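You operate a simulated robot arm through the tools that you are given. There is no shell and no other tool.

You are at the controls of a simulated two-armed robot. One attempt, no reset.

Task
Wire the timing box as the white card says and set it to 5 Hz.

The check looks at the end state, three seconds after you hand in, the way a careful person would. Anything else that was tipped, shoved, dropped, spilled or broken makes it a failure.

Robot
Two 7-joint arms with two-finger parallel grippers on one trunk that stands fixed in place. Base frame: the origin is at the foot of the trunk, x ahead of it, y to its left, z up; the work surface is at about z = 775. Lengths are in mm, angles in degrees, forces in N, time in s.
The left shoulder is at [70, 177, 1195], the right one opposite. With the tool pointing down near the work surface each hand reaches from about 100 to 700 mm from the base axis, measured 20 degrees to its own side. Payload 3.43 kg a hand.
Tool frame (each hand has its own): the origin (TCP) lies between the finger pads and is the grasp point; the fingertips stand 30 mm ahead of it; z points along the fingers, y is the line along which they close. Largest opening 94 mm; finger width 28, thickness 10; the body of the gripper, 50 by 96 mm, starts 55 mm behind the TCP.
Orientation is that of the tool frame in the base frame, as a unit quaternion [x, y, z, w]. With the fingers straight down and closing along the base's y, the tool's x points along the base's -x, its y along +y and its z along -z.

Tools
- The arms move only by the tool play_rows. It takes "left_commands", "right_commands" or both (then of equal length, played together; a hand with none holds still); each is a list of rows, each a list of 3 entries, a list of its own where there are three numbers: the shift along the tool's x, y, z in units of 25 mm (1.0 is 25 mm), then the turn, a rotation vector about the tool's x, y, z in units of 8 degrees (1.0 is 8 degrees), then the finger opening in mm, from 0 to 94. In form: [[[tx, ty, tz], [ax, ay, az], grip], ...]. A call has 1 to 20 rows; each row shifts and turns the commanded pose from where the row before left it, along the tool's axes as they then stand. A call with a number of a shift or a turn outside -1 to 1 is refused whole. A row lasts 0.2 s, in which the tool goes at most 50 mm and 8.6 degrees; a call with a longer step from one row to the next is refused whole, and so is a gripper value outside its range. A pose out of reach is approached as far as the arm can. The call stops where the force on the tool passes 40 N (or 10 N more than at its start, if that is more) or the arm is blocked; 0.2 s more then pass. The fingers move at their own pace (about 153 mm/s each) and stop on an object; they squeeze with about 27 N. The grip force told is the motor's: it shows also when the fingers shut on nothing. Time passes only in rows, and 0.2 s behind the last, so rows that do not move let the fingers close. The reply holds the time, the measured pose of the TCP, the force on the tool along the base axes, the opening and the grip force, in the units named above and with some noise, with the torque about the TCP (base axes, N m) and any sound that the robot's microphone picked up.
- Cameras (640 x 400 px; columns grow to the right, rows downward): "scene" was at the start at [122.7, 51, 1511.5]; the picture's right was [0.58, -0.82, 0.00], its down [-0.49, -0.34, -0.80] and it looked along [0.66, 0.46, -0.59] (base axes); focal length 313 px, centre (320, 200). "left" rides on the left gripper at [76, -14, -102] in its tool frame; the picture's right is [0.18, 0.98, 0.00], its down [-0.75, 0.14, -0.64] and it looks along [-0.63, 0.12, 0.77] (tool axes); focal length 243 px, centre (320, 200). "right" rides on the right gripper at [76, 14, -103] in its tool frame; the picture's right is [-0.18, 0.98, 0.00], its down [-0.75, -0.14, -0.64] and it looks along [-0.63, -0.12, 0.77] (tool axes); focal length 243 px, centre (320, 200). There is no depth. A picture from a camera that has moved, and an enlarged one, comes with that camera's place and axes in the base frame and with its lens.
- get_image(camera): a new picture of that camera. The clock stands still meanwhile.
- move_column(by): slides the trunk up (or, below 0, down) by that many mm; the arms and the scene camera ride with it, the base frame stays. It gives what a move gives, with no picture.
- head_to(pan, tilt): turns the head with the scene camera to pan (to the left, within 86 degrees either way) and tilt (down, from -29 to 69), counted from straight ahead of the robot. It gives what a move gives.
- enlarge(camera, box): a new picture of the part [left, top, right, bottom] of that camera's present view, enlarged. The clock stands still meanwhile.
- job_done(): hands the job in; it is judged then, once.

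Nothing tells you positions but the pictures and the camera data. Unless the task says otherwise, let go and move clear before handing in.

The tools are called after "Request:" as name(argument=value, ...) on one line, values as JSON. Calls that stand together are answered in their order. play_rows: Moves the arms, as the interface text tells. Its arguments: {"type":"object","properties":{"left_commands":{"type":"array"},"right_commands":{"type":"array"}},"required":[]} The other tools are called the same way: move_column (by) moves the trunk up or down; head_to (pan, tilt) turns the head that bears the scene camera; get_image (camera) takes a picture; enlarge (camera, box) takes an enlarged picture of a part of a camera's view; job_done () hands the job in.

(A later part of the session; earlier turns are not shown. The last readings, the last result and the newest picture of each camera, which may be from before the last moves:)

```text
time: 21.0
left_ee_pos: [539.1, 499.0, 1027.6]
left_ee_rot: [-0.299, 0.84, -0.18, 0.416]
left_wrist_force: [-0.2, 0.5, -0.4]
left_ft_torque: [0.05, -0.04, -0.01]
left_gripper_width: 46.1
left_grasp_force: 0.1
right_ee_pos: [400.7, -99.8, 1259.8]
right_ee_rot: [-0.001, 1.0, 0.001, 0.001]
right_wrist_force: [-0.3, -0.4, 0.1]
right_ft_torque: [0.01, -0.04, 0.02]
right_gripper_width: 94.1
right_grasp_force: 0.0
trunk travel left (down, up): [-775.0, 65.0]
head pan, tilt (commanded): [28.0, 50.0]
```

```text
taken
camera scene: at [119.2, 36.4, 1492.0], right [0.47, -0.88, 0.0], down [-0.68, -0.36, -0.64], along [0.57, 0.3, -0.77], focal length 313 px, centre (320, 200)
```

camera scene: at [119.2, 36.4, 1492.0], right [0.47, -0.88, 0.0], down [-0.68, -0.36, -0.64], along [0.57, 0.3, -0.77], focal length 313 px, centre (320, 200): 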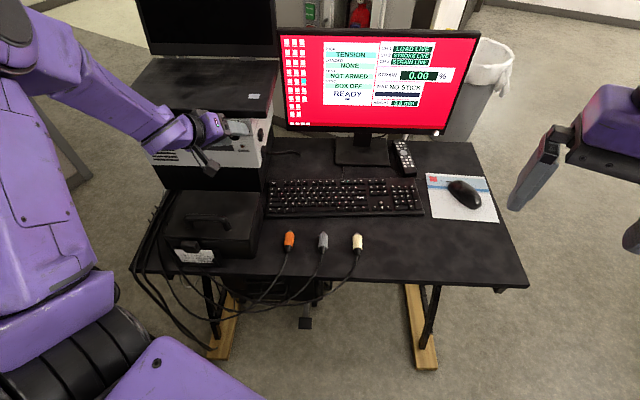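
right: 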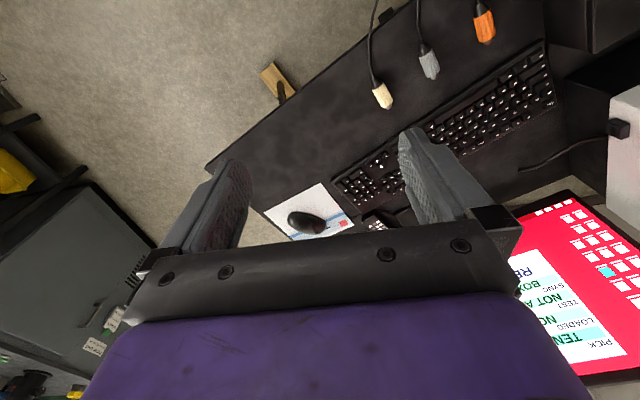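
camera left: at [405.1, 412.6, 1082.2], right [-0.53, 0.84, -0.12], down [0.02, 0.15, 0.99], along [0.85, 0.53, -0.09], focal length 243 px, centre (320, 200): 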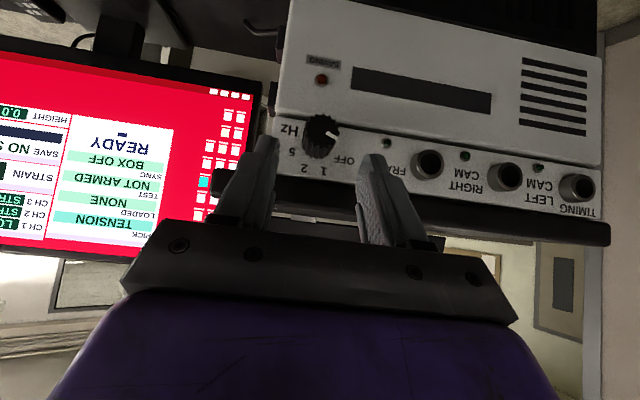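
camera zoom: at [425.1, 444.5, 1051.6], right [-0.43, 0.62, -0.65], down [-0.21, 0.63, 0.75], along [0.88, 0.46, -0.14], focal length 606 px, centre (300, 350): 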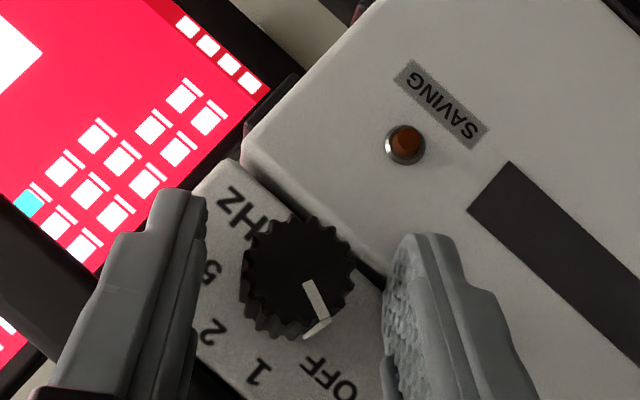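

The fingers straddle the knob. I check from the head camera before closing.

Request:
enlarge(camera="scene", box=[180, 90, 276, 150])

Request:
play_rows(left_commands=[[[0, 0, 0], [0, 0, 0], 15], [[0, 0, 0], [0, 0, 0], 15], [[0, 0, 0], [0, 0, 0], 15]])

Request:
enlarge(camera="left", box=[200, 60, 456, 220])

Request:
enlarge(camera="scene", box=[180, 90, 276, 150])

```text
6.67 times, centred on (228, 120) of scene
camera zoom: at [119.2, 36.4, 1492.0], right [0.47, -0.88, 0.0], down [-0.68, -0.36, -0.64], along [0.57, 0.3, -0.77], focal length 2088 px, centre (933, 733)
```

zoom: 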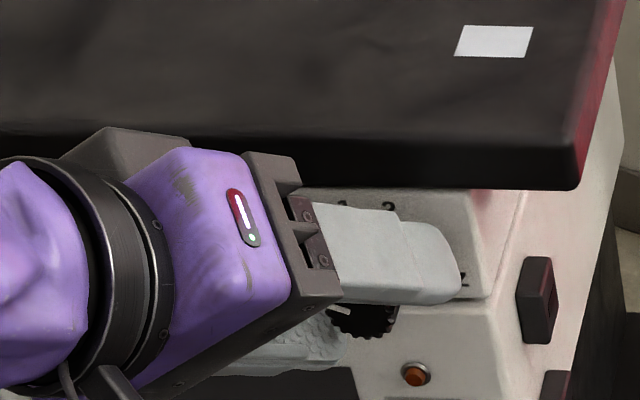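

```text
time: 21.8
left_ee_pos: [539.5, 497.8, 1029.0]
left_ee_rot: [-0.298, 0.84, -0.18, 0.416]
left_wrist_force: [2.1, -3.8, 6.4]
left_ft_torque: [-0.51, 0.88, 1.11]
left_gripper_width: 24.5
left_grasp_force: 44.8
right_ee_pos: [400.9, -101.1, 1260.0]
right_ee_rot: [0.0, 1.0, 0.001, 0.002]
right_wrist_force: [0.2, -0.4, 0.0]
right_ft_torque: [0.03, -0.02, 0.02]
right_gripper_width: 94.0
right_grasp_force: 0.0
trunk travel left (down, up): [-775.0, 65.0]
head pan, tilt (commanded): [28.0, 50.0]
```

```text
2.50 times, centred on (328, 140) of left
camera zoom: at [425.4, 443.5, 1052.3], right [-0.43, 0.62, -0.65], down [-0.21, 0.63, 0.75], along [0.88, 0.46, -0.14], focal length 606 px, centre (300, 350)
```

zoom: 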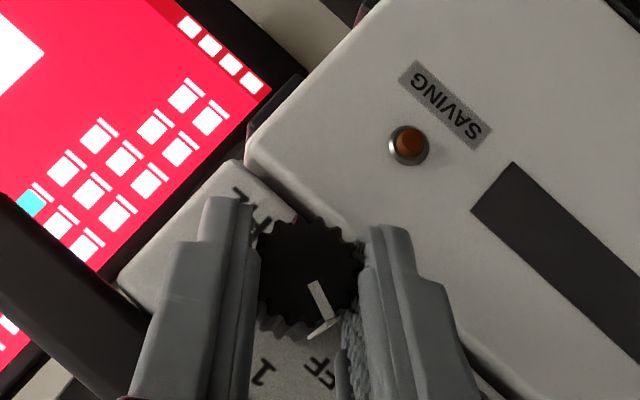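

```text
6.67 times, centred on (228, 120) of scene
camera zoom: at [119.4, 35.2, 1492.0], right [0.47, -0.88, 0.0], down [-0.68, -0.36, -0.64], along [0.57, 0.3, -0.77], focal length 2088 px, centre (933, 733)
```

zoom: 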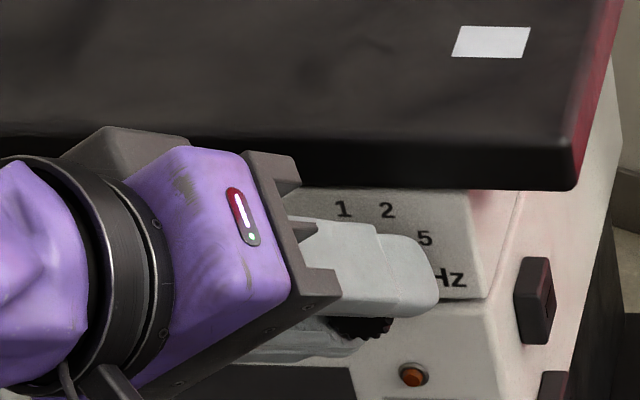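

The knob is held (24.5 mm, light side force). I turn it 67.5° clockwise about its own axis.

Request:
play_rows(left_commands=[[[0, -0.066, 0], [-0.663, 0, 0.663], 15], [[0, -0.066, 0], [-0.663, 0, 0.663], 15], [[0, -0.066, 0], [-0.663, 0, 0.663], 15], [[0, -0.066, 0], [-0.663, 0, 0.663], 15], [[0, -0.066, 0], [-0.663, 0, 0.663], 15], [[0, -0.066, 0], [-0.663, 0, 0.663], 15]])

Request:
enlarge(camera="left", box=[200, 60, 456, 220])

Request:
get_image(camera="scene")

```text
time: 23.2
left_ee_pos: [543.1, 490.0, 1029.9]
left_ee_rot: [-0.162, 0.906, 0.174, 0.35]
left_wrist_force: [-8.5, -10.0, -9.7]
left_ft_torque: [-0.56, 1.14, 1.53]
left_gripper_width: 24.5
left_grasp_force: 44.6
right_ee_pos: [400.8, -100.7, 1259.1]
right_ee_rot: [0.0, 1.0, 0.001, 0.001]
right_wrist_force: [0.1, -0.5, 0.2]
right_ft_torque: [-0.03, 0.01, 0.02]
right_gripper_width: 94.0
right_grasp_force: 0.1
trunk travel left (down, up): [-775.0, 65.0]
head pan, tilt (commanded): [28.0, 50.0]
```

```text
2.50 times, centred on (328, 140) of left
camera zoom: at [435.9, 421.4, 1046.3], right [-0.54, 0.84, 0.07], down [0.1, -0.02, 0.99], along [0.84, 0.54, -0.07], focal length 606 px, centre (300, 350)
```

zoom: 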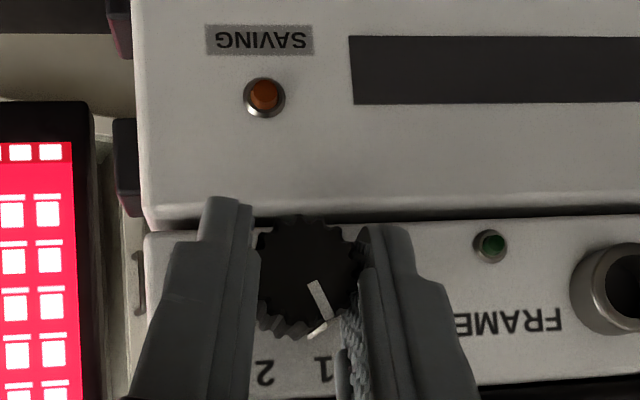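

```text
taken
camera scene: at [118.9, 35.4, 1491.9], right [0.47, -0.88, 0.0], down [-0.68, -0.36, -0.64], along [0.57, 0.3, -0.77], focal length 313 px, centre (320, 200)
```

scene: 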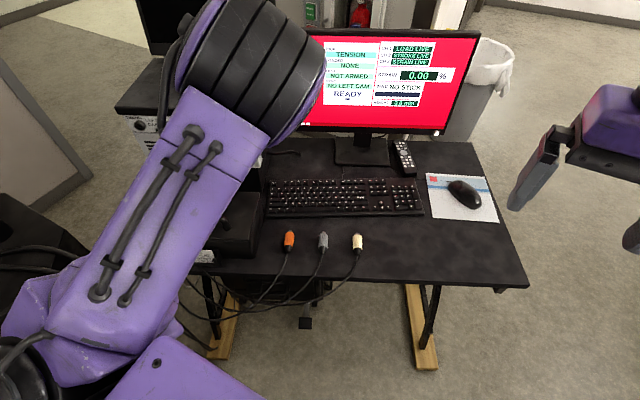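

The box now reports a wiring message instead of OFF, and the pointer stands near 1. I carry on turning clockwise.

Request:
play_rows(left_commands=[[[0, -0.066, 0], [-0.663, 0, 0.663], 15], [[0, -0.066, 0], [-0.663, 0, 0.663], 15], [[0, -0.066, 0], [-0.663, 0, 0.663], 15], [[0, -0.066, 0], [-0.663, 0, 0.663], 15]])

Request:
enlarge(camera="left", box=[200, 60, 456, 220])

Request:
get_image(camera="scene")

```text
time: 24.0
left_ee_pos: [547.4, 490.0, 1027.2]
left_ee_rot: [-0.092, 0.893, 0.324, 0.298]
left_wrist_force: [-6.2, -19.5, -2.9]
left_ft_torque: [-0.34, 0.09, -0.2]
left_gripper_width: 24.7
left_grasp_force: 8.8
left hand out of reach, approached as far as the arm can: row 3, 4
right_ee_pos: [401.4, -100.0, 1260.3]
right_ee_rot: [-0.001, 1.0, 0.002, 0.0]
right_wrist_force: [-0.7, 0.9, 0.0]
right_ft_torque: [-0.02, 0.05, 0.01]
right_gripper_width: 93.8
right_grasp_force: 0.1
trunk travel left (down, up): [-775.0, 65.0]
head pan, tilt (commanded): [28.0, 50.0]
stopped in row 4 (left hand): the force on the tool passed its limit at 84 N (the readings are from after the stop); the commanded pose is now the measured one
```

```text
2.50 times, centred on (328, 140) of left
camera zoom: at [441.3, 416.4, 1036.9], right [-0.5, 0.77, 0.41], down [0.25, -0.32, 0.91], along [0.83, 0.56, -0.03], focal length 606 px, centre (300, 350)
```

zoom: 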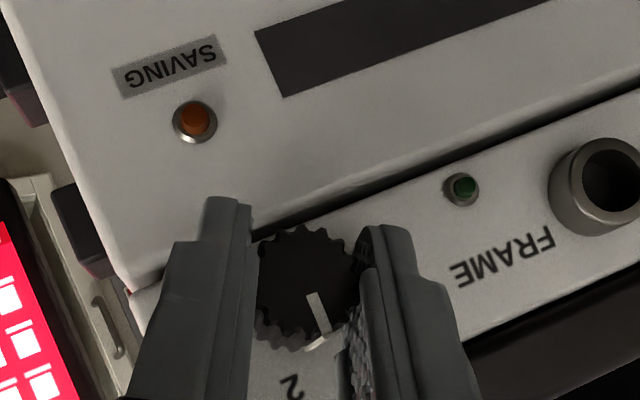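

```text
taken
camera scene: at [119.2, 32.7, 1492.3], right [0.47, -0.88, 0.0], down [-0.68, -0.36, -0.64], along [0.57, 0.3, -0.77], focal length 313 px, centre (320, 200)
```

scene: 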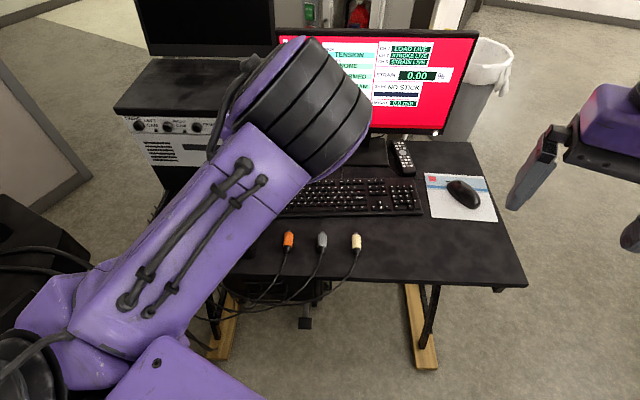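

The wrist reached its limit near +34° and the force stop tripped; the knob lies between 1 and 2. I let go, back off along the fingers, and check the box has not shifted.

Request:
play_rows(left_commands=[[[0, 0, 0], [0, 0, 0], 46], [[0, 0, 0], [0, 0, 0], 46], [[0, 0, -0.5], [0, 0, 0], 46], [[0, 0, -0.7], [0, 0, 0], 46], [[0, 0, -0.7], [0, 0, 0], 46]])

Request:
get_image(camera="left")

Request:
get_image(camera="scene")

```text
time: 25.2
left_ee_pos: [525.9, 487.3, 1045.0]
left_ee_rot: [-0.102, 0.9, 0.317, 0.281]
left_wrist_force: [8.4, -7.2, -11.5]
left_ft_torque: [-0.24, 0.03, -0.13]
left_gripper_width: 54.0
left_grasp_force: 7.4
left hand out of reach, approached as far as the arm can: row 4, 5
right_ee_pos: [405.5, -98.8, 1258.7]
right_ee_rot: [-0.001, 1.0, 0.001, -0.001]
right_wrist_force: [-0.4, 0.1, 0.4]
right_ft_torque: [-0.02, 0.02, 0.01]
right_gripper_width: 94.0
right_grasp_force: 0.1
trunk travel left (down, up): [-775.0, 65.0]
head pan, tilt (commanded): [28.0, 50.0]
```

```text
taken
camera left: at [421.9, 411.8, 1059.0], right [-0.51, 0.76, 0.4], down [0.29, -0.29, 0.91], along [0.81, 0.58, -0.07], focal length 243 px, centre (320, 200)
```

left: 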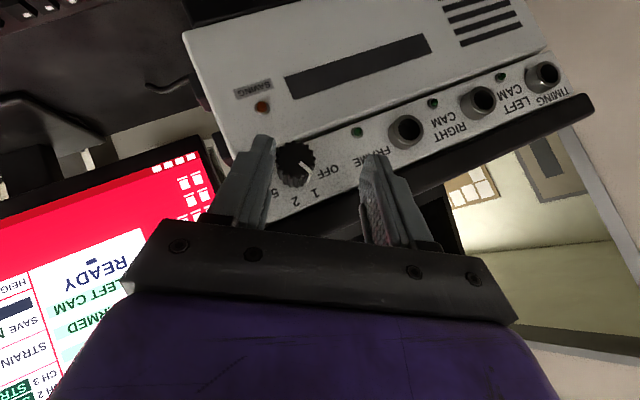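

```text
taken
camera scene: at [124.2, 35.3, 1491.3], right [0.47, -0.88, 0.0], down [-0.68, -0.36, -0.64], along [0.57, 0.3, -0.77], focal length 313 px, centre (320, 200)
```

scene: 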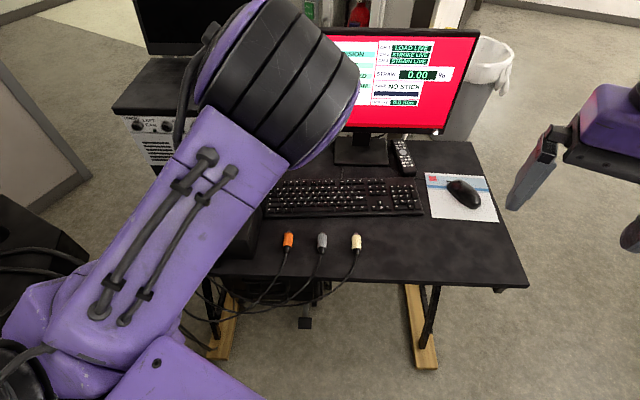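

One finger is still leaning on the knob because the retreat ran into the arm's reach limit. I roll back to upright about the panel normal with the hand held in place, which centres the knob between the fingers again.

Request:
play_rows(left_commands=[[[0, 0, 0], [0.715, 0, -0.644], 64], [[0, 0, 0], [0.715, 0, -0.644], 64], [[0, 0, 0], [0.715, 0, -0.644], 64], [[0, 0, 0], [0.715, 0, -0.644], 64], [[0, 0, 0], [0, 0, 0], 64]])

Request:
get_image(camera="left")

Request:
get_image(camera="scene")

```text
time: 26.4
left_ee_pos: [532.5, 478.3, 1061.5]
left_ee_rot: [-0.189, 0.908, 0.082, 0.364]
left_wrist_force: [0.1, -0.3, 0.7]
left_ft_torque: [0.01, 0.0, 0.01]
left_gripper_width: 63.9
left_grasp_force: 0.0
right_ee_pos: [401.3, -99.3, 1259.7]
right_ee_rot: [0.0, 1.0, 0.001, 0.0]
right_wrist_force: [0.1, 0.4, -0.6]
right_ft_torque: [0.01, -0.03, -0.01]
right_gripper_width: 94.2
right_grasp_force: 0.1
trunk travel left (down, up): [-775.0, 65.0]
head pan, tilt (commanded): [28.0, 50.0]
```

```text
taken
camera left: at [422.9, 415.1, 1082.4], right [-0.52, 0.85, -0.12], down [0.04, 0.16, 0.99], along [0.85, 0.51, -0.11], focal length 243 px, centre (320, 200)
```

left: 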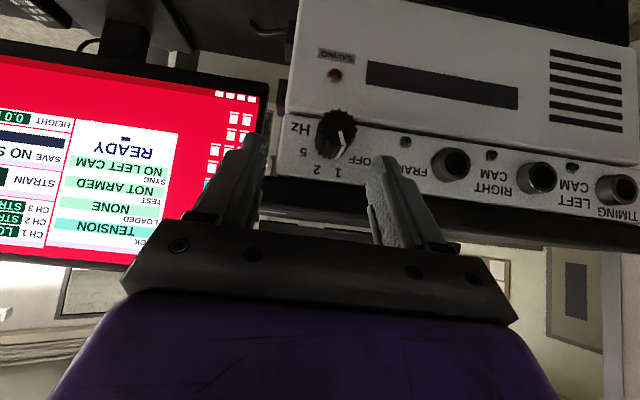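

```text
taken
camera scene: at [120.3, 36.1, 1491.9], right [0.47, -0.88, 0.0], down [-0.68, -0.36, -0.64], along [0.57, 0.3, -0.77], focal length 313 px, centre (320, 200)
```

scene: 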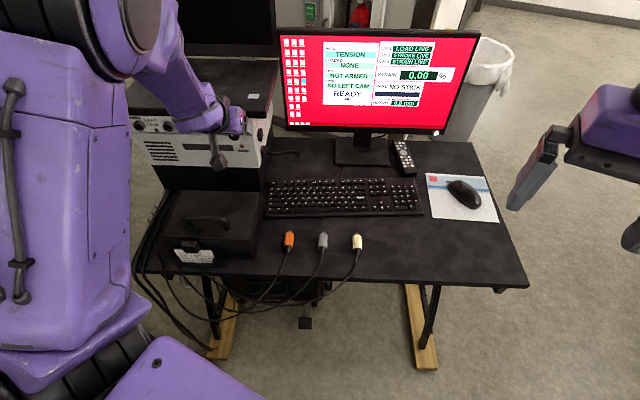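

Free of contact again. I check the knob angle and whether the box moved.

Request:
enlarge(camera="left", box=[280, 90, 408, 170])

Request:
enlarge(camera="left", box=[420, 130, 640, 230])

Request:
enlarge(camera="scene", box=[110, 80, 286, 190])

```text
5.00 times, centred on (344, 130) of left
camera zoom: at [422.9, 415.1, 1082.4], right [-0.52, 0.85, -0.12], down [0.04, 0.16, 0.99], along [0.85, 0.51, -0.11], focal length 1213 px, centre (200, 550)
```

zoom: 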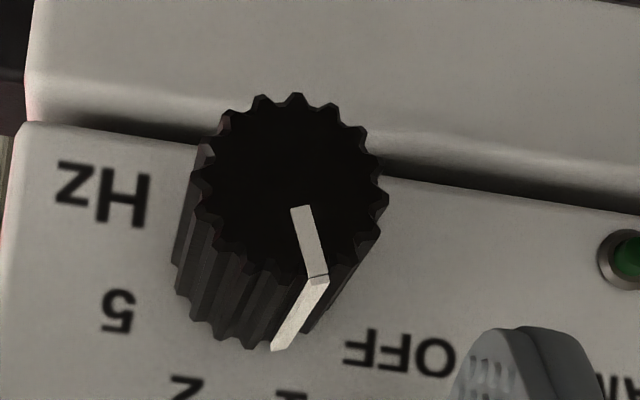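

```text
2.91 times, centred on (530, 180) of left
camera zoom: at [422.9, 415.1, 1082.4], right [-0.52, 0.85, -0.12], down [0.04, 0.16, 0.99], along [0.85, 0.51, -0.11], focal length 706 px, centre (-291, 258)
```

zoom: 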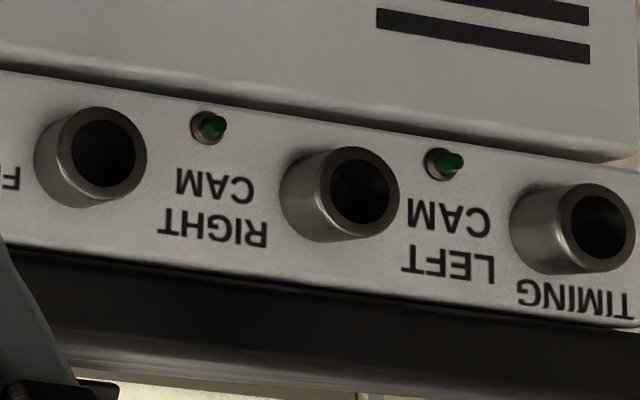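

```text
3.64 times, centred on (198, 135) of scene
camera zoom: at [120.3, 36.1, 1491.9], right [0.47, -0.88, 0.0], down [-0.68, -0.36, -0.64], along [0.57, 0.3, -0.77], focal length 1139 px, centre (764, 436)
```

zoom: 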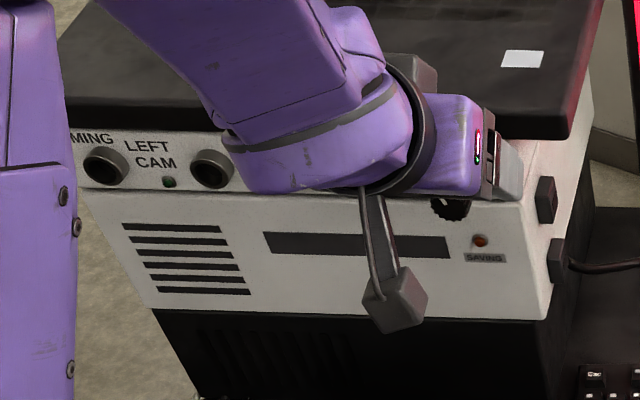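

The knob is at 1. I compare the box's place with the earlier head view using the same crop.

Request:
enlarge(camera="scene", box=[180, 90, 276, 150])

Request:
head_to(pan=28, tilt=58)

Request:
enlarge(camera="scene", box=[130, 30, 290, 130])

```text
6.67 times, centred on (228, 120) of scene
camera zoom: at [120.3, 36.1, 1491.9], right [0.47, -0.88, 0.0], down [-0.68, -0.36, -0.64], along [0.57, 0.3, -0.77], focal length 2088 px, centre (933, 733)
```

zoom: 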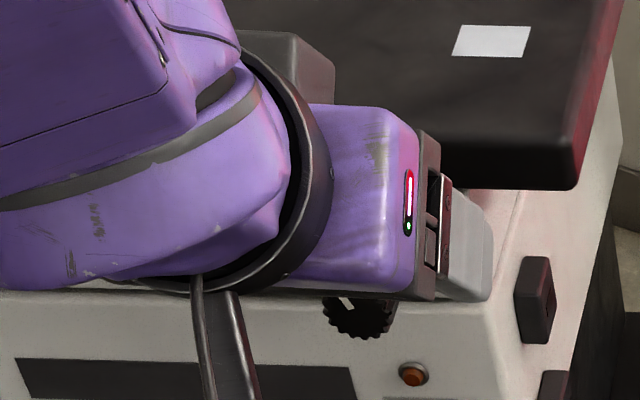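

```text
time: 27.1
left_ee_pos: [531.0, 480.7, 1061.7]
left_ee_rot: [-0.189, 0.908, 0.083, 0.365]
left_wrist_force: [-0.5, 0.7, -0.5]
left_ft_torque: [0.01, 0.0, -0.03]
left_gripper_width: 64.1
left_grasp_force: 0.1
right_ee_pos: [401.1, -98.1, 1259.7]
right_ee_rot: [-0.001, 1.0, 0.0, 0.001]
right_wrist_force: [0.1, 0.4, 0.9]
right_ft_torque: [0.01, 0.0, 0.02]
right_gripper_width: 93.9
right_grasp_force: 0.1
trunk travel left (down, up): [-775.0, 65.0]
head pan, tilt (commanded): [28.0, 58.0]
```

```text
4.00 times, centred on (210, 80) of scene
camera zoom: at [112.4, 32.5, 1481.8], right [0.47, -0.88, 0.0], down [-0.75, -0.4, -0.53], along [0.47, 0.25, -0.85], focal length 1253 px, centre (760, 680)
```

zoom: 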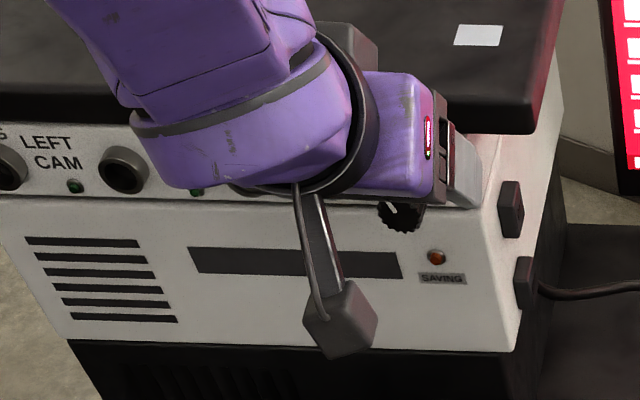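

The box has not moved: its LED, slot and corner sit where they were. I roll the hand counter-clockwise again about the knob axis for the next stroke.

Request:
play_rows(left_commands=[[[0.012, 0.324, 0.012], [0.715, 0, -0.69], 56], [[0.012, 0.324, 0.012], [0.715, 0, -0.69], 50], [[0.012, 0.324, 0.012], [0.715, 0, -0.69], 46], [[0.012, 0.324, 0.012], [0.715, 0, -0.69], 46], [[0, 0, 0], [0, 0, 0], 46]])

Request:
enlarge(camera="left", box=[200, 60, 456, 220])

Request:
get_image(camera="scene")

```text
time: 28.3
left_ee_pos: [519.9, 507.0, 1054.3]
left_ee_rot: [-0.283, 0.854, -0.169, 0.403]
left_wrist_force: [0.2, 0.0, 0.2]
left_ft_torque: [-0.02, -0.01, 0.0]
left_gripper_width: 45.9
left_grasp_force: 0.1
right_ee_pos: [401.3, -99.4, 1260.5]
right_ee_rot: [0.0, 1.0, 0.001, 0.0]
right_wrist_force: [0.3, 0.3, 0.5]
right_ft_torque: [-0.01, 0.05, 0.02]
right_gripper_width: 93.9
right_grasp_force: 0.1
trunk travel left (down, up): [-775.0, 65.0]
head pan, tilt (commanded): [28.0, 58.0]
```

```text
2.50 times, centred on (328, 140) of left
camera zoom: at [404.4, 455.9, 1079.4], right [-0.44, 0.66, -0.62], down [-0.17, 0.62, 0.77], along [0.89, 0.44, -0.16], focal length 606 px, centre (300, 350)
```

zoom: 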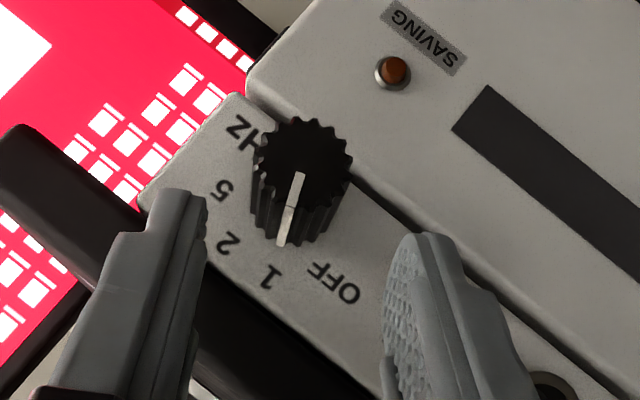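

```text
taken
camera scene: at [112.7, 31.9, 1481.7], right [0.47, -0.88, 0.0], down [-0.75, -0.4, -0.53], along [0.47, 0.25, -0.85], focal length 313 px, centre (320, 200)
```

scene: 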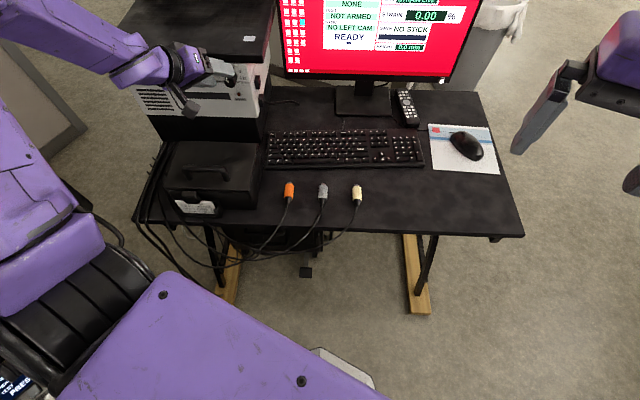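

Pointer clearly at 1. I advance onto the knob, grip, and turn another 45°.

Request:
play_rows(left_commands=[[[0.139, -0.033, 0.412], [0, 0, 0], 46], [[0.139, -0.033, 0.412], [0, 0, 0], 46], [[0.139, -0.033, 0.412], [0, 0, 0], 46], [[0, 0, 0], [0, 0, 0], 15], [[0, 0, 0], [0, 0, 0], 15], [[0, 0, 0], [0, 0, 0], 15]])

Request:
enlarge(camera="left", box=[200, 60, 456, 220])

```text
time: 29.7
left_ee_pos: [538.9, 496.2, 1029.8]
left_ee_rot: [-0.284, 0.853, -0.169, 0.404]
left_wrist_force: [-1.6, -2.6, -1.1]
left_ft_torque: [-0.23, 0.44, 1.42]
left_gripper_width: 24.8
left_grasp_force: 45.2
right_ee_pos: [401.0, -98.6, 1259.8]
right_ee_rot: [-0.001, 1.0, 0.001, 0.001]
right_wrist_force: [0.0, 0.7, -0.4]
right_ft_torque: [0.01, 0.03, -0.03]
right_gripper_width: 93.9
right_grasp_force: 0.0
trunk travel left (down, up): [-775.0, 65.0]
head pan, tilt (commanded): [28.0, 58.0]
```

```text
2.50 times, centred on (328, 140) of left
camera zoom: at [423.3, 445.0, 1054.6], right [-0.44, 0.65, -0.62], down [-0.17, 0.62, 0.77], along [0.88, 0.44, -0.16], focal length 606 px, centre (300, 350)
```

zoom: 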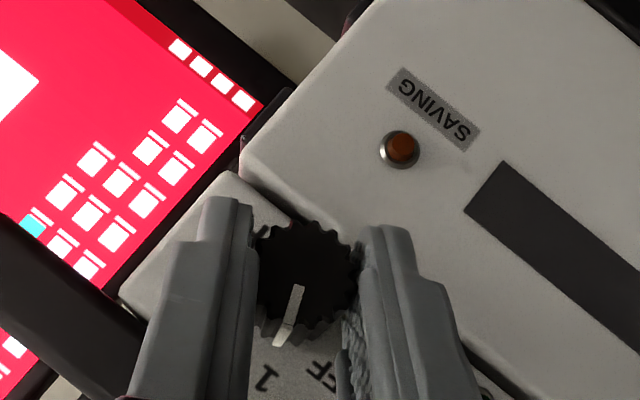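

Held. Turning 45° clockwise.

Request:
play_rows(left_commands=[[[0, -0.066, 0], [-0.671, 0, 0.655], 15], [[0, -0.066, 0], [-0.671, 0, 0.655], 15], [[0, -0.066, 0], [-0.671, 0, 0.655], 15], [[0, -0.066, 0], [-0.671, 0, 0.655], 15], [[0, -0.066, 0], [-0.671, 0, 0.655], 15], [[0, -0.066, 0], [-0.671, 0, 0.655], 15]])

Request:
get_image(camera="left")

Request:
get_image(camera="scene")

```text
time: 31.1
left_ee_pos: [542.6, 489.0, 1030.6]
left_ee_rot: [-0.145, 0.911, 0.186, 0.339]
left_wrist_force: [-6.1, 1.0, -7.7]
left_ft_torque: [-0.51, 1.07, 1.67]
left_gripper_width: 25.2
left_grasp_force: 45.0
right_ee_pos: [401.1, -96.9, 1259.7]
right_ee_rot: [-0.001, 1.0, 0.0, 0.0]
right_wrist_force: [-0.7, -0.5, -0.3]
right_ft_torque: [-0.01, 0.03, -0.02]
right_gripper_width: 94.0
right_grasp_force: 0.0
trunk travel left (down, up): [-775.0, 65.0]
head pan, tilt (commanded): [28.0, 58.0]
```

```text
taken
camera left: at [433.5, 422.1, 1047.5], right [-0.52, 0.85, 0.11], down [0.13, -0.05, 0.99], along [0.85, 0.53, -0.08], focal length 243 px, centre (320, 200)
```

left: 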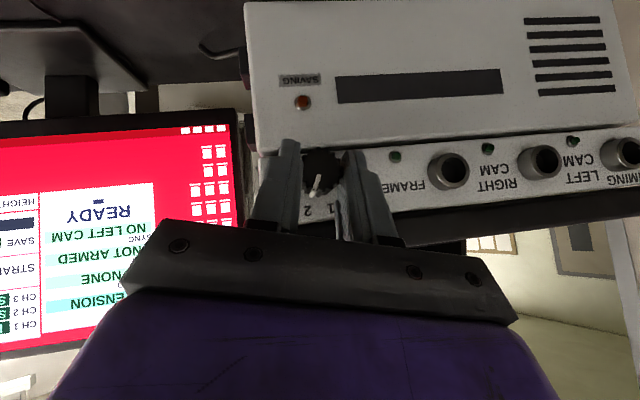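

```text
taken
camera scene: at [112.4, 34.0, 1481.7], right [0.47, -0.88, 0.0], down [-0.75, -0.4, -0.53], along [0.47, 0.25, -0.85], focal length 313 px, centre (320, 200)
```

scene: 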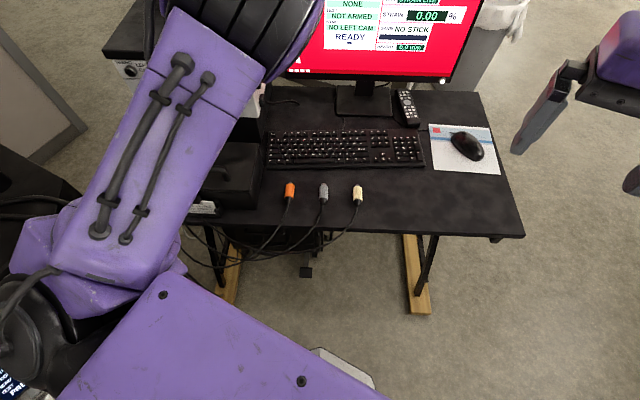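

Pointer at 2. I open slightly, roll back 45° around the knob in place, and take the last stroke.

Request:
play_rows(left_commands=[[[0, 0, 0], [0, 0, 0], 42], [[0, 0, 0], [0, 0, 0], 42], [[0, 0.066, 0], [0.671, 0, -0.655], 42], [[0, 0.066, 0], [0.671, 0, -0.655], 42], [[0, 0.066, 0], [0.671, 0, -0.655], 42], [[0, 0.066, 0], [0.671, 0, -0.655], 42], [[0, 0.066, 0], [0.671, 0, -0.655], 42], [[0, 0.066, 0], [0.671, 0, -0.655], 42], [[0, 0, 0], [0, 0, 0], 42]])

Request:
enlarge(camera="left", box=[200, 60, 456, 220])

```text
time: 33.1
left_ee_pos: [537.9, 497.8, 1032.1]
left_ee_rot: [-0.282, 0.854, -0.17, 0.403]
left_wrist_force: [0.2, 0.1, 0.0]
left_ft_torque: [0.03, -0.01, 0.02]
left_gripper_width: 41.8
left_grasp_force: 0.0
right_ee_pos: [401.7, -99.8, 1258.7]
right_ee_rot: [0.0, 1.0, 0.001, 0.0]
right_wrist_force: [0.9, -0.2, 0.1]
right_ft_torque: [0.01, 0.0, 0.0]
right_gripper_width: 94.3
right_grasp_force: 0.1
trunk travel left (down, up): [-775.0, 65.0]
head pan, tilt (commanded): [28.0, 58.0]
```

```text
2.50 times, centred on (328, 140) of left
camera zoom: at [423.6, 445.8, 1057.2], right [-0.44, 0.66, -0.62], down [-0.17, 0.62, 0.77], along [0.89, 0.44, -0.16], focal length 606 px, centre (300, 350)
```

zoom: 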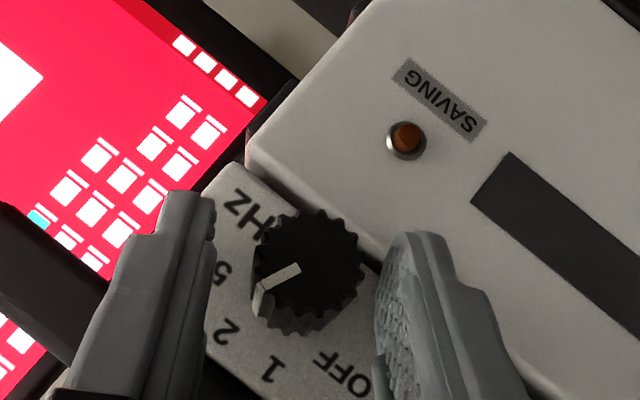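

Pointer rests at 2. Gripping and turning the last 45° to 5.

Request:
play_rows(left_commands=[[[0, 0.04, 0], [0, 0, 0], 15], [[0, 0, 0], [0, 0, 0], 15], [[0, 0, 0], [0, 0, 0], 15], [[0, -0.066, 0], [-0.671, 0, 0.655], 15], [[0, -0.066, 0], [-0.671, 0, 0.655], 15], [[0, -0.066, 0], [-0.671, 0, 0.655], 15], [[0, -0.066, 0], [-0.671, 0, 0.655], 15], [[0, -0.066, 0], [-0.671, 0, 0.655], 15], [[0, -0.066, 0], [-0.671, 0, 0.655], 15]])

Request:
enlarge(camera="left", box=[200, 60, 456, 220])

Request:
get_image(camera="scene")

```text
time: 35.1
left_ee_pos: [543.0, 489.9, 1032.4]
left_ee_rot: [-0.144, 0.91, 0.186, 0.341]
left_wrist_force: [1.9, -1.2, 1.6]
left_ft_torque: [-0.8, 0.4, 1.68]
left_gripper_width: 25.0
left_grasp_force: 45.1
right_ee_pos: [402.7, -99.2, 1259.8]
right_ee_rot: [-0.001, 1.0, 0.001, 0.001]
right_wrist_force: [-0.1, 0.7, -0.2]
right_ft_torque: [0.0, 0.0, 0.01]
right_gripper_width: 94.2
right_grasp_force: 0.0
trunk travel left (down, up): [-775.0, 65.0]
head pan, tilt (commanded): [28.0, 58.0]
```

```text
2.50 times, centred on (328, 140) of left
camera zoom: at [434.0, 421.8, 1049.5], right [-0.52, 0.85, 0.11], down [0.13, -0.05, 0.99], along [0.85, 0.53, -0.08], focal length 606 px, centre (300, 350)
```

zoom: 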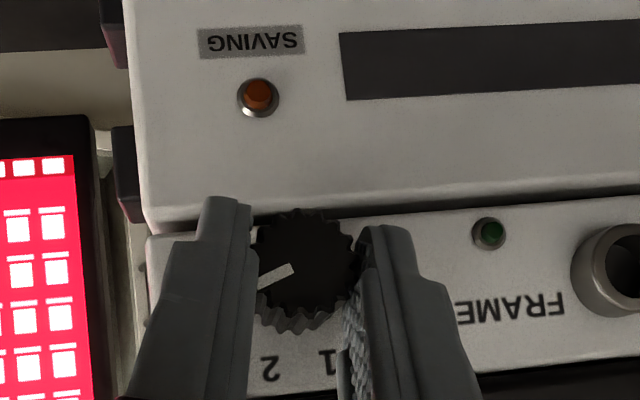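

```text
taken
camera scene: at [113.1, 32.2, 1481.7], right [0.47, -0.88, 0.0], down [-0.75, -0.4, -0.53], along [0.47, 0.25, -0.85], focal length 313 px, centre (320, 200)
```

scene: 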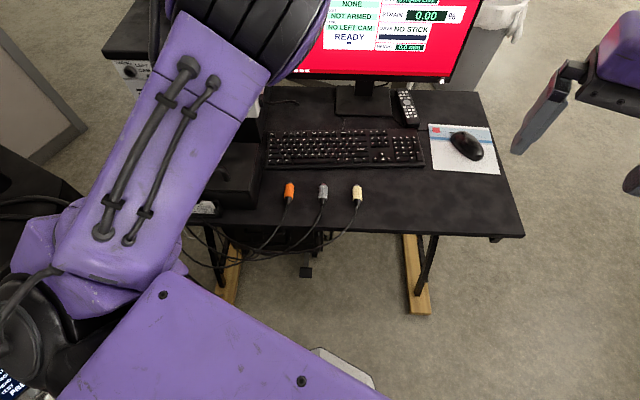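

The pointer now faces 5. I release, bring the roll back to upright in place, and back away.

Request:
play_rows(left_commands=[[[0, 0, 0], [0, 0, 0], 46], [[0, 0, 0], [0, 0, 0], 46], [[0, 0.066, 0], [0.671, 0, -0.655], 46], [[0, 0.066, 0], [0.52, 0, -0.5], 46], [[0, 0, -0.5], [0, 0, 0], 46], [[0, 0, -0.7], [0, 0, 0], 46], [[0, 0, -0.7], [0, 0, 0], 46], [[0, 0, -0.7], [0, 0, 0], 46]])

Request:
enlarge(camera="left", box=[200, 60, 456, 220])

Request:
get_image(camera="scene")

```text
time: 36.9
left_ee_pos: [500.3, 473.9, 1080.8]
left_ee_rot: [-0.187, 0.908, 0.082, 0.365]
left_wrist_force: [-0.4, -0.9, 0.3]
left_ft_torque: [0.01, 0.0, 0.0]
left_gripper_width: 46.0
left_grasp_force: 0.1
right_ee_pos: [400.1, -99.6, 1258.8]
right_ee_rot: [-0.002, 1.0, 0.001, 0.001]
right_wrist_force: [-0.2, 0.7, 0.0]
right_ft_torque: [0.03, 0.0, -0.01]
right_gripper_width: 94.2
right_grasp_force: 0.0
trunk travel left (down, up): [-775.0, 65.0]
head pan, tilt (commanded): [28.0, 58.0]
```

```text
2.50 times, centred on (328, 140) of left
camera zoom: at [389.7, 410.1, 1102.2], right [-0.52, 0.85, -0.12], down [0.04, 0.16, 0.99], along [0.86, 0.5, -0.11], focal length 606 px, centre (300, 350)
```

zoom: 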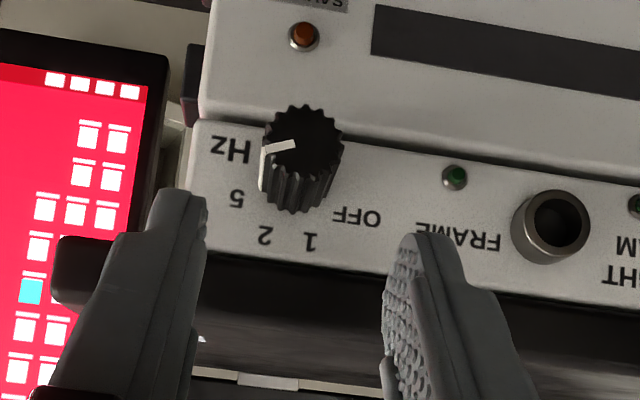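

```text
taken
camera scene: at [111.2, 31.8, 1481.8], right [0.47, -0.88, 0.0], down [-0.75, -0.4, -0.53], along [0.47, 0.25, -0.85], focal length 313 px, centre (320, 200)
```

scene: 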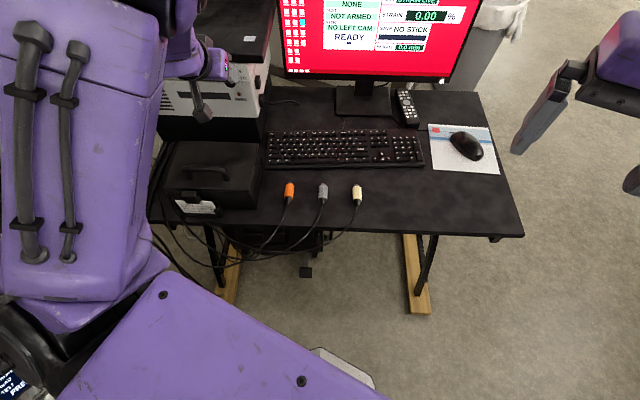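

The knob is now on 5. Next I bring the left hand over the orange plug (lying at about [480, 321]) and measure it from above.

Request:
play_rows(left_commands=[[[0.855, -0.65, 0.223], [0, 0, 0], 60], [[0.855, -0.65, 0.223], [0, 0, 0], 60], [[0.855, -0.65, 0.223], [0, 0, 0], 60], [[0.855, -0.65, 0.223], [0, 0, 0], 60], [[0.855, -0.65, 0.223], [0, 0, 0], 60], [[0.855, -0.65, 0.223], [0, 0, 0], 60]])

Request:
get_image(camera="scene")

Request:
get_image(camera="left")

```text
time: 38.3
left_ee_pos: [474.0, 381.1, 969.9]
left_ee_rot: [-0.212, 0.91, 0.07, 0.349]
left_wrist_force: [-0.5, -0.7, 0.5]
left_ft_torque: [0.0, 0.02, -0.01]
left_gripper_width: 60.1
left_grasp_force: 0.0
left hand out of reach, approached as far as the arm can: row 6
right_ee_pos: [401.2, -98.0, 1259.4]
right_ee_rot: [-0.001, 1.0, 0.001, 0.001]
right_wrist_force: [0.0, -0.5, -0.6]
right_ft_torque: [0.02, 0.02, 0.0]
right_gripper_width: 93.9
right_grasp_force: 0.1
trunk travel left (down, up): [-775.0, 65.0]
head pan, tilt (commanded): [28.0, 58.0]
```

```text
taken
camera scene: at [112.3, 33.1, 1481.7], right [0.47, -0.88, 0.0], down [-0.75, -0.4, -0.53], along [0.47, 0.25, -0.85], focal length 313 px, centre (320, 200)
```

scene: 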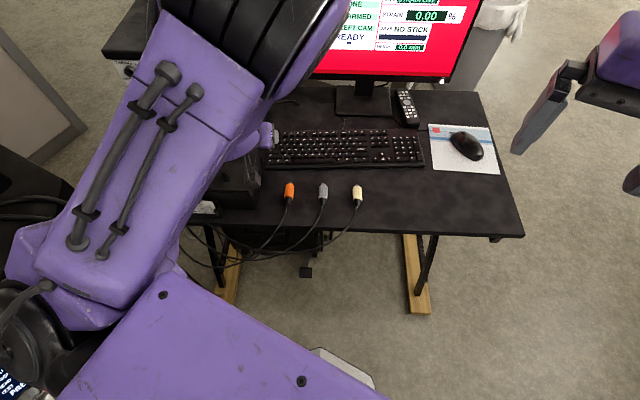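

```text
taken
camera left: at [366.7, 314.3, 996.0], right [-0.55, 0.82, -0.14], down [0.05, 0.2, 0.98], along [0.83, 0.53, -0.16], focal length 243 px, centre (320, 200)
```

left: 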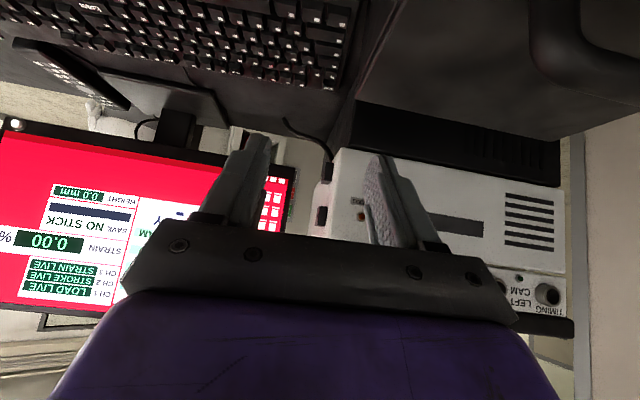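

The 46° tilt isn't reachable this low, so I steepen the hand to about 66° and test whether that same tilt also reaches the far LEFT jack before picking anything.

Request:
play_rows(left_commands=[[[0, 0, 0], [0, 0.8, 0], 60], [[0, 0, 0], [0, 0.8, 0], 60], [[0, 0, 0], [0, 0.8, 0], 60], [[0, 0, 0], [0, 0, 0], 60]])

Request:
get_image(camera="left")

```text
time: 39.3
left_ee_pos: [480.5, 371.3, 980.1]
left_ee_rot: [-0.199, 0.954, 0.054, 0.217]
left_wrist_force: [0.4, -0.3, -0.3]
left_ft_torque: [0.05, -0.01, 0.02]
left_gripper_width: 60.0
left_grasp_force: 0.1
right_ee_pos: [400.6, -100.3, 1259.6]
right_ee_rot: [-0.001, 1.0, 0.002, 0.001]
right_wrist_force: [0.4, -0.2, 0.4]
right_ft_torque: [0.02, 0.01, 0.0]
right_gripper_width: 93.8
right_grasp_force: 0.0
trunk travel left (down, up): [-775.0, 65.0]
head pan, tilt (commanded): [28.0, 58.0]
```

```text
taken
camera left: at [383.4, 312.7, 1037.7], right [-0.55, 0.83, -0.06], down [0.31, 0.28, 0.91], along [0.78, 0.48, -0.41], focal length 243 px, centre (320, 200)
```

left: 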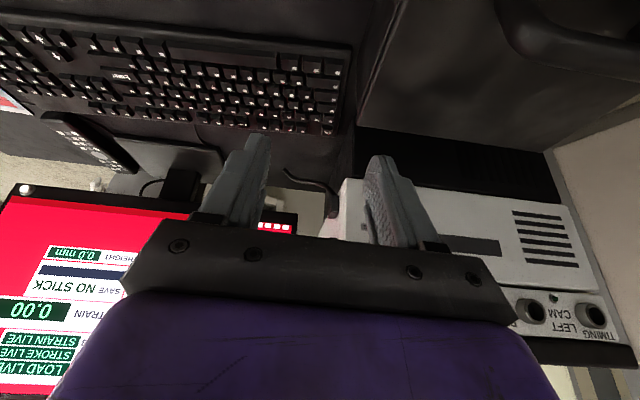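

Tilt is 64°. Now a dry test of that orientation in front of the LEFT jack.

Request:
play_rows(left_commands=[[[-0.247, 0.931, -0.134], [0, 0, 0], 60], [[-0.247, 0.931, -0.134], [0, 0, 0], 60], [[-0.247, 0.931, -0.134], [0, 0, 0], 60], [[-0.247, 0.931, -0.134], [0, 0, 0], 60], [[-0.247, 0.931, -0.134], [0, 0, 0], 60], [[-0.247, 0.931, -0.134], [0, 0, 0], 60], [[-0.247, 0.931, -0.134], [0, 0, 0], 60], [[-0.247, 0.931, -0.134], [0, 0, 0], 60], [[-0.247, 0.931, -0.134], [0, 0, 0], 60], [[-0.247, 0.931, -0.134], [0, 0, 0], 60], [[-0.247, 0.931, -0.134], [0, 0, 0], 60]])

Request:
get_image(camera="left")

Request:
head_to(pan=45, tilt=48)

Request:
get_image(camera="scene")

```text
time: 41.7
left_ee_pos: [460.4, 598.3, 1005.2]
left_ee_rot: [-0.199, 0.956, 0.051, 0.208]
left_wrist_force: [-0.9, -0.6, -0.5]
left_ft_torque: [0.03, -0.03, 0.01]
left_gripper_width: 60.1
left_grasp_force: 0.1
left hand out of reach, approached as far as the arm can: row 8, 9, 10, 11
right_ee_pos: [401.1, -97.4, 1260.5]
right_ee_rot: [-0.001, 1.0, 0.0, 0.001]
right_wrist_force: [-0.6, 0.0, -0.4]
right_ft_torque: [-0.03, -0.02, 0.01]
right_gripper_width: 94.0
right_grasp_force: 0.1
trunk travel left (down, up): [-775.0, 65.0]
head pan, tilt (commanded): [28.0, 58.0]
```

```text
taken
camera left: at [363.5, 539.7, 1067.7], right [-0.55, 0.83, -0.06], down [0.33, 0.28, 0.9], along [0.77, 0.48, -0.43], focal length 243 px, centre (320, 200)
```

left: 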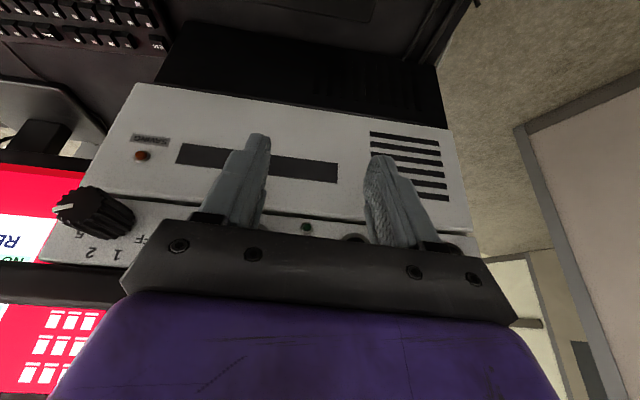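

```text
time: 42.5
left_ee_pos: [461.3, 597.1, 1008.4]
left_ee_rot: [-0.2, 0.956, 0.052, 0.209]
left_wrist_force: [-0.7, 0.5, 0.1]
left_ft_torque: [0.0, -0.01, 0.0]
left_gripper_width: 60.0
left_grasp_force: 0.1
right_ee_pos: [400.9, -99.1, 1258.8]
right_ee_rot: [-0.001, 1.0, 0.001, 0.001]
right_wrist_force: [0.1, 0.0, 0.3]
right_ft_torque: [-0.01, -0.01, -0.02]
right_gripper_width: 93.9
right_grasp_force: 0.1
trunk travel left (down, up): [-775.0, 65.0]
head pan, tilt (commanded): [45.0, 48.0]
```

```text
taken
camera scene: at [107.1, 56.0, 1494.6], right [0.71, -0.71, 0.0], down [-0.53, -0.53, -0.67], along [0.47, 0.47, -0.74], focal length 313 px, centre (320, 200)
```

scene: 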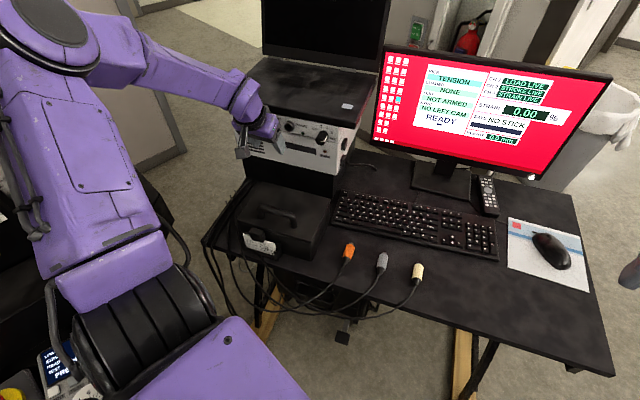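

At 64° the arm stops short of the LEFT jack, so a flatter tilt is needed there. I flatten to about 50° and test again.

Request:
play_rows(left_commands=[[[0, 0, -0.5], [0, -0.9, 0], 60], [[0, 0, -0.5], [0, -0.9, 0], 60], [[0, 0, 0], [0, 0, 0], 60]])

```text
time: 43.3
left_ee_pos: [450.2, 592.0, 1024.6]
left_ee_rot: [-0.192, 0.922, 0.076, 0.327]
left_wrist_force: [-0.6, 0.0, -0.5]
left_ft_torque: [0.01, -0.01, 0.04]
left_gripper_width: 60.0
left_grasp_force: 0.0
left hand out of reach, approached as far as the arm can: row 2
right_ee_pos: [401.6, -97.4, 1260.5]
right_ee_rot: [-0.001, 1.0, 0.0, 0.0]
right_wrist_force: [0.2, 0.2, -0.1]
right_ft_torque: [-0.05, 0.01, 0.02]
right_gripper_width: 93.6
right_grasp_force: 0.0
trunk travel left (down, up): [-775.0, 65.0]
head pan, tilt (commanded): [45.0, 48.0]
```

Request:
play_rows(left_commands=[[[-0.101, 0.753, -0.219], [0, 0, 0], 60], [[-0.101, 0.753, -0.219], [0, 0, 0], 60], [[-0.101, 0.753, -0.219], [0, 0, 0], 60], [[-0.101, 0.753, -0.219], [0, 0, 0], 60], [[-0.101, 0.753, -0.219], [0, 0, 0], 60], [[-0.101, 0.753, -0.219], [0, 0, 0], 60]])

Request:
get_image(camera="scene")

Request:
get_image(camera="left")

```text
time: 44.7
left_ee_pos: [462.2, 647.4, 999.0]
left_ee_rot: [-0.193, 0.922, 0.076, 0.326]
left_wrist_force: [0.2, -0.7, 0.0]
left_ft_torque: [0.04, -0.01, 0.01]
left_gripper_width: 60.1
left_grasp_force: 0.1
left hand out of reach, approached as far as the arm can: row 1, 2, 3, 4, 5, 6
right_ee_pos: [401.5, -98.0, 1260.7]
right_ee_rot: [-0.001, 1.0, 0.0, 0.001]
right_wrist_force: [0.3, -0.5, 0.1]
right_ft_torque: [0.03, 0.06, -0.01]
right_gripper_width: 94.1
right_grasp_force: 0.0
trunk travel left (down, up): [-775.0, 65.0]
head pan, tilt (commanded): [45.0, 48.0]
```

```text
taken
camera scene: at [107.1, 56.8, 1494.6], right [0.71, -0.71, 0.0], down [-0.53, -0.53, -0.67], along [0.47, 0.47, -0.74], focal length 313 px, centre (320, 200)
```

scene: 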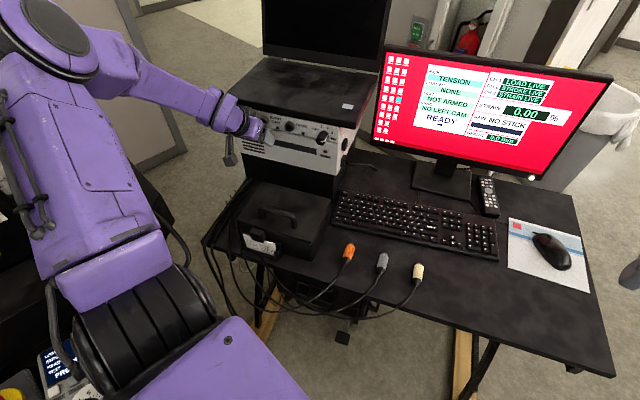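

```text
taken
camera left: at [353.8, 583.4, 1030.5], right [-0.53, 0.84, -0.1], down [0.11, 0.19, 0.98], along [0.84, 0.5, -0.19], focal length 243 px, centre (320, 200)
```

left: 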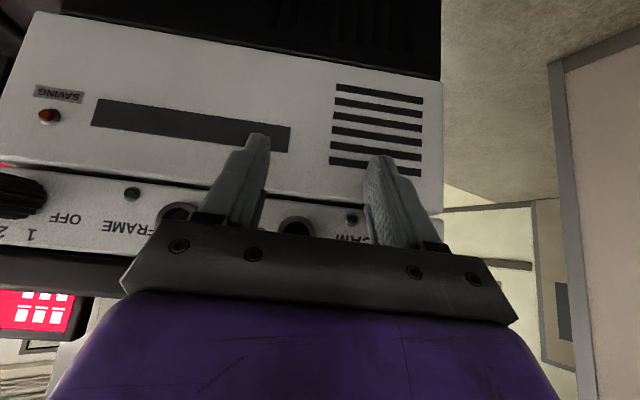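

The arm keeps stopping short in this elbow posture. A roll of the hand about the plug axis doesn't matter for a round plug, so I try leaning the hand about 25° to the left and see if that frees the reach.

Request:
play_rows(left_commands=[[[0, 0, -0.4], [0.774, 0, -0.633], 60], [[0, 0, -0.4], [0.774, 0, -0.633], 60], [[0, 0, 0], [0.774, 0, -0.633], 60], [[0, 0, 0], [0, 0, 0], 60]])

Request:
get_image(camera="scene")

```text
time: 45.7
left_ee_pos: [506.1, 577.1, 998.0]
left_ee_rot: [-0.268, 0.879, -0.135, 0.371]
left_wrist_force: [-118.7, -37.0, -37.8]
left_ft_torque: [-1.42, 4.88, 4.29]
left_gripper_width: 77.9
left_grasp_force: 15.3
left hand out of reach, approached as far as the arm can: row 1, 2, 3
right_ee_pos: [384.3, -102.9, 1261.1]
right_ee_rot: [0.004, 1.0, -0.003, 0.01]
right_wrist_force: [2.4, 1.0, 0.6]
right_ft_torque: [-0.05, 0.15, 0.02]
right_gripper_width: 93.8
right_grasp_force: 0.0
trunk travel left (down, up): [-775.0, 65.0]
head pan, tilt (commanded): [45.0, 48.0]
stopped in row 4 (left hand): the force on the tool passed its limit at 100 N (the readings are from after the stop); the commanded pose is now the measured one
```

```text
taken
camera scene: at [13.8, 57.7, 1504.8], right [0.71, -0.7, 0.04], down [-0.48, -0.53, -0.7], along [0.51, 0.48, -0.71], focal length 313 px, centre (320, 200)
```

scene: 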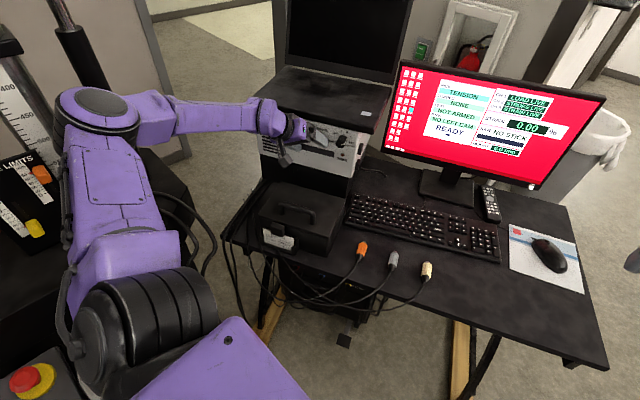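

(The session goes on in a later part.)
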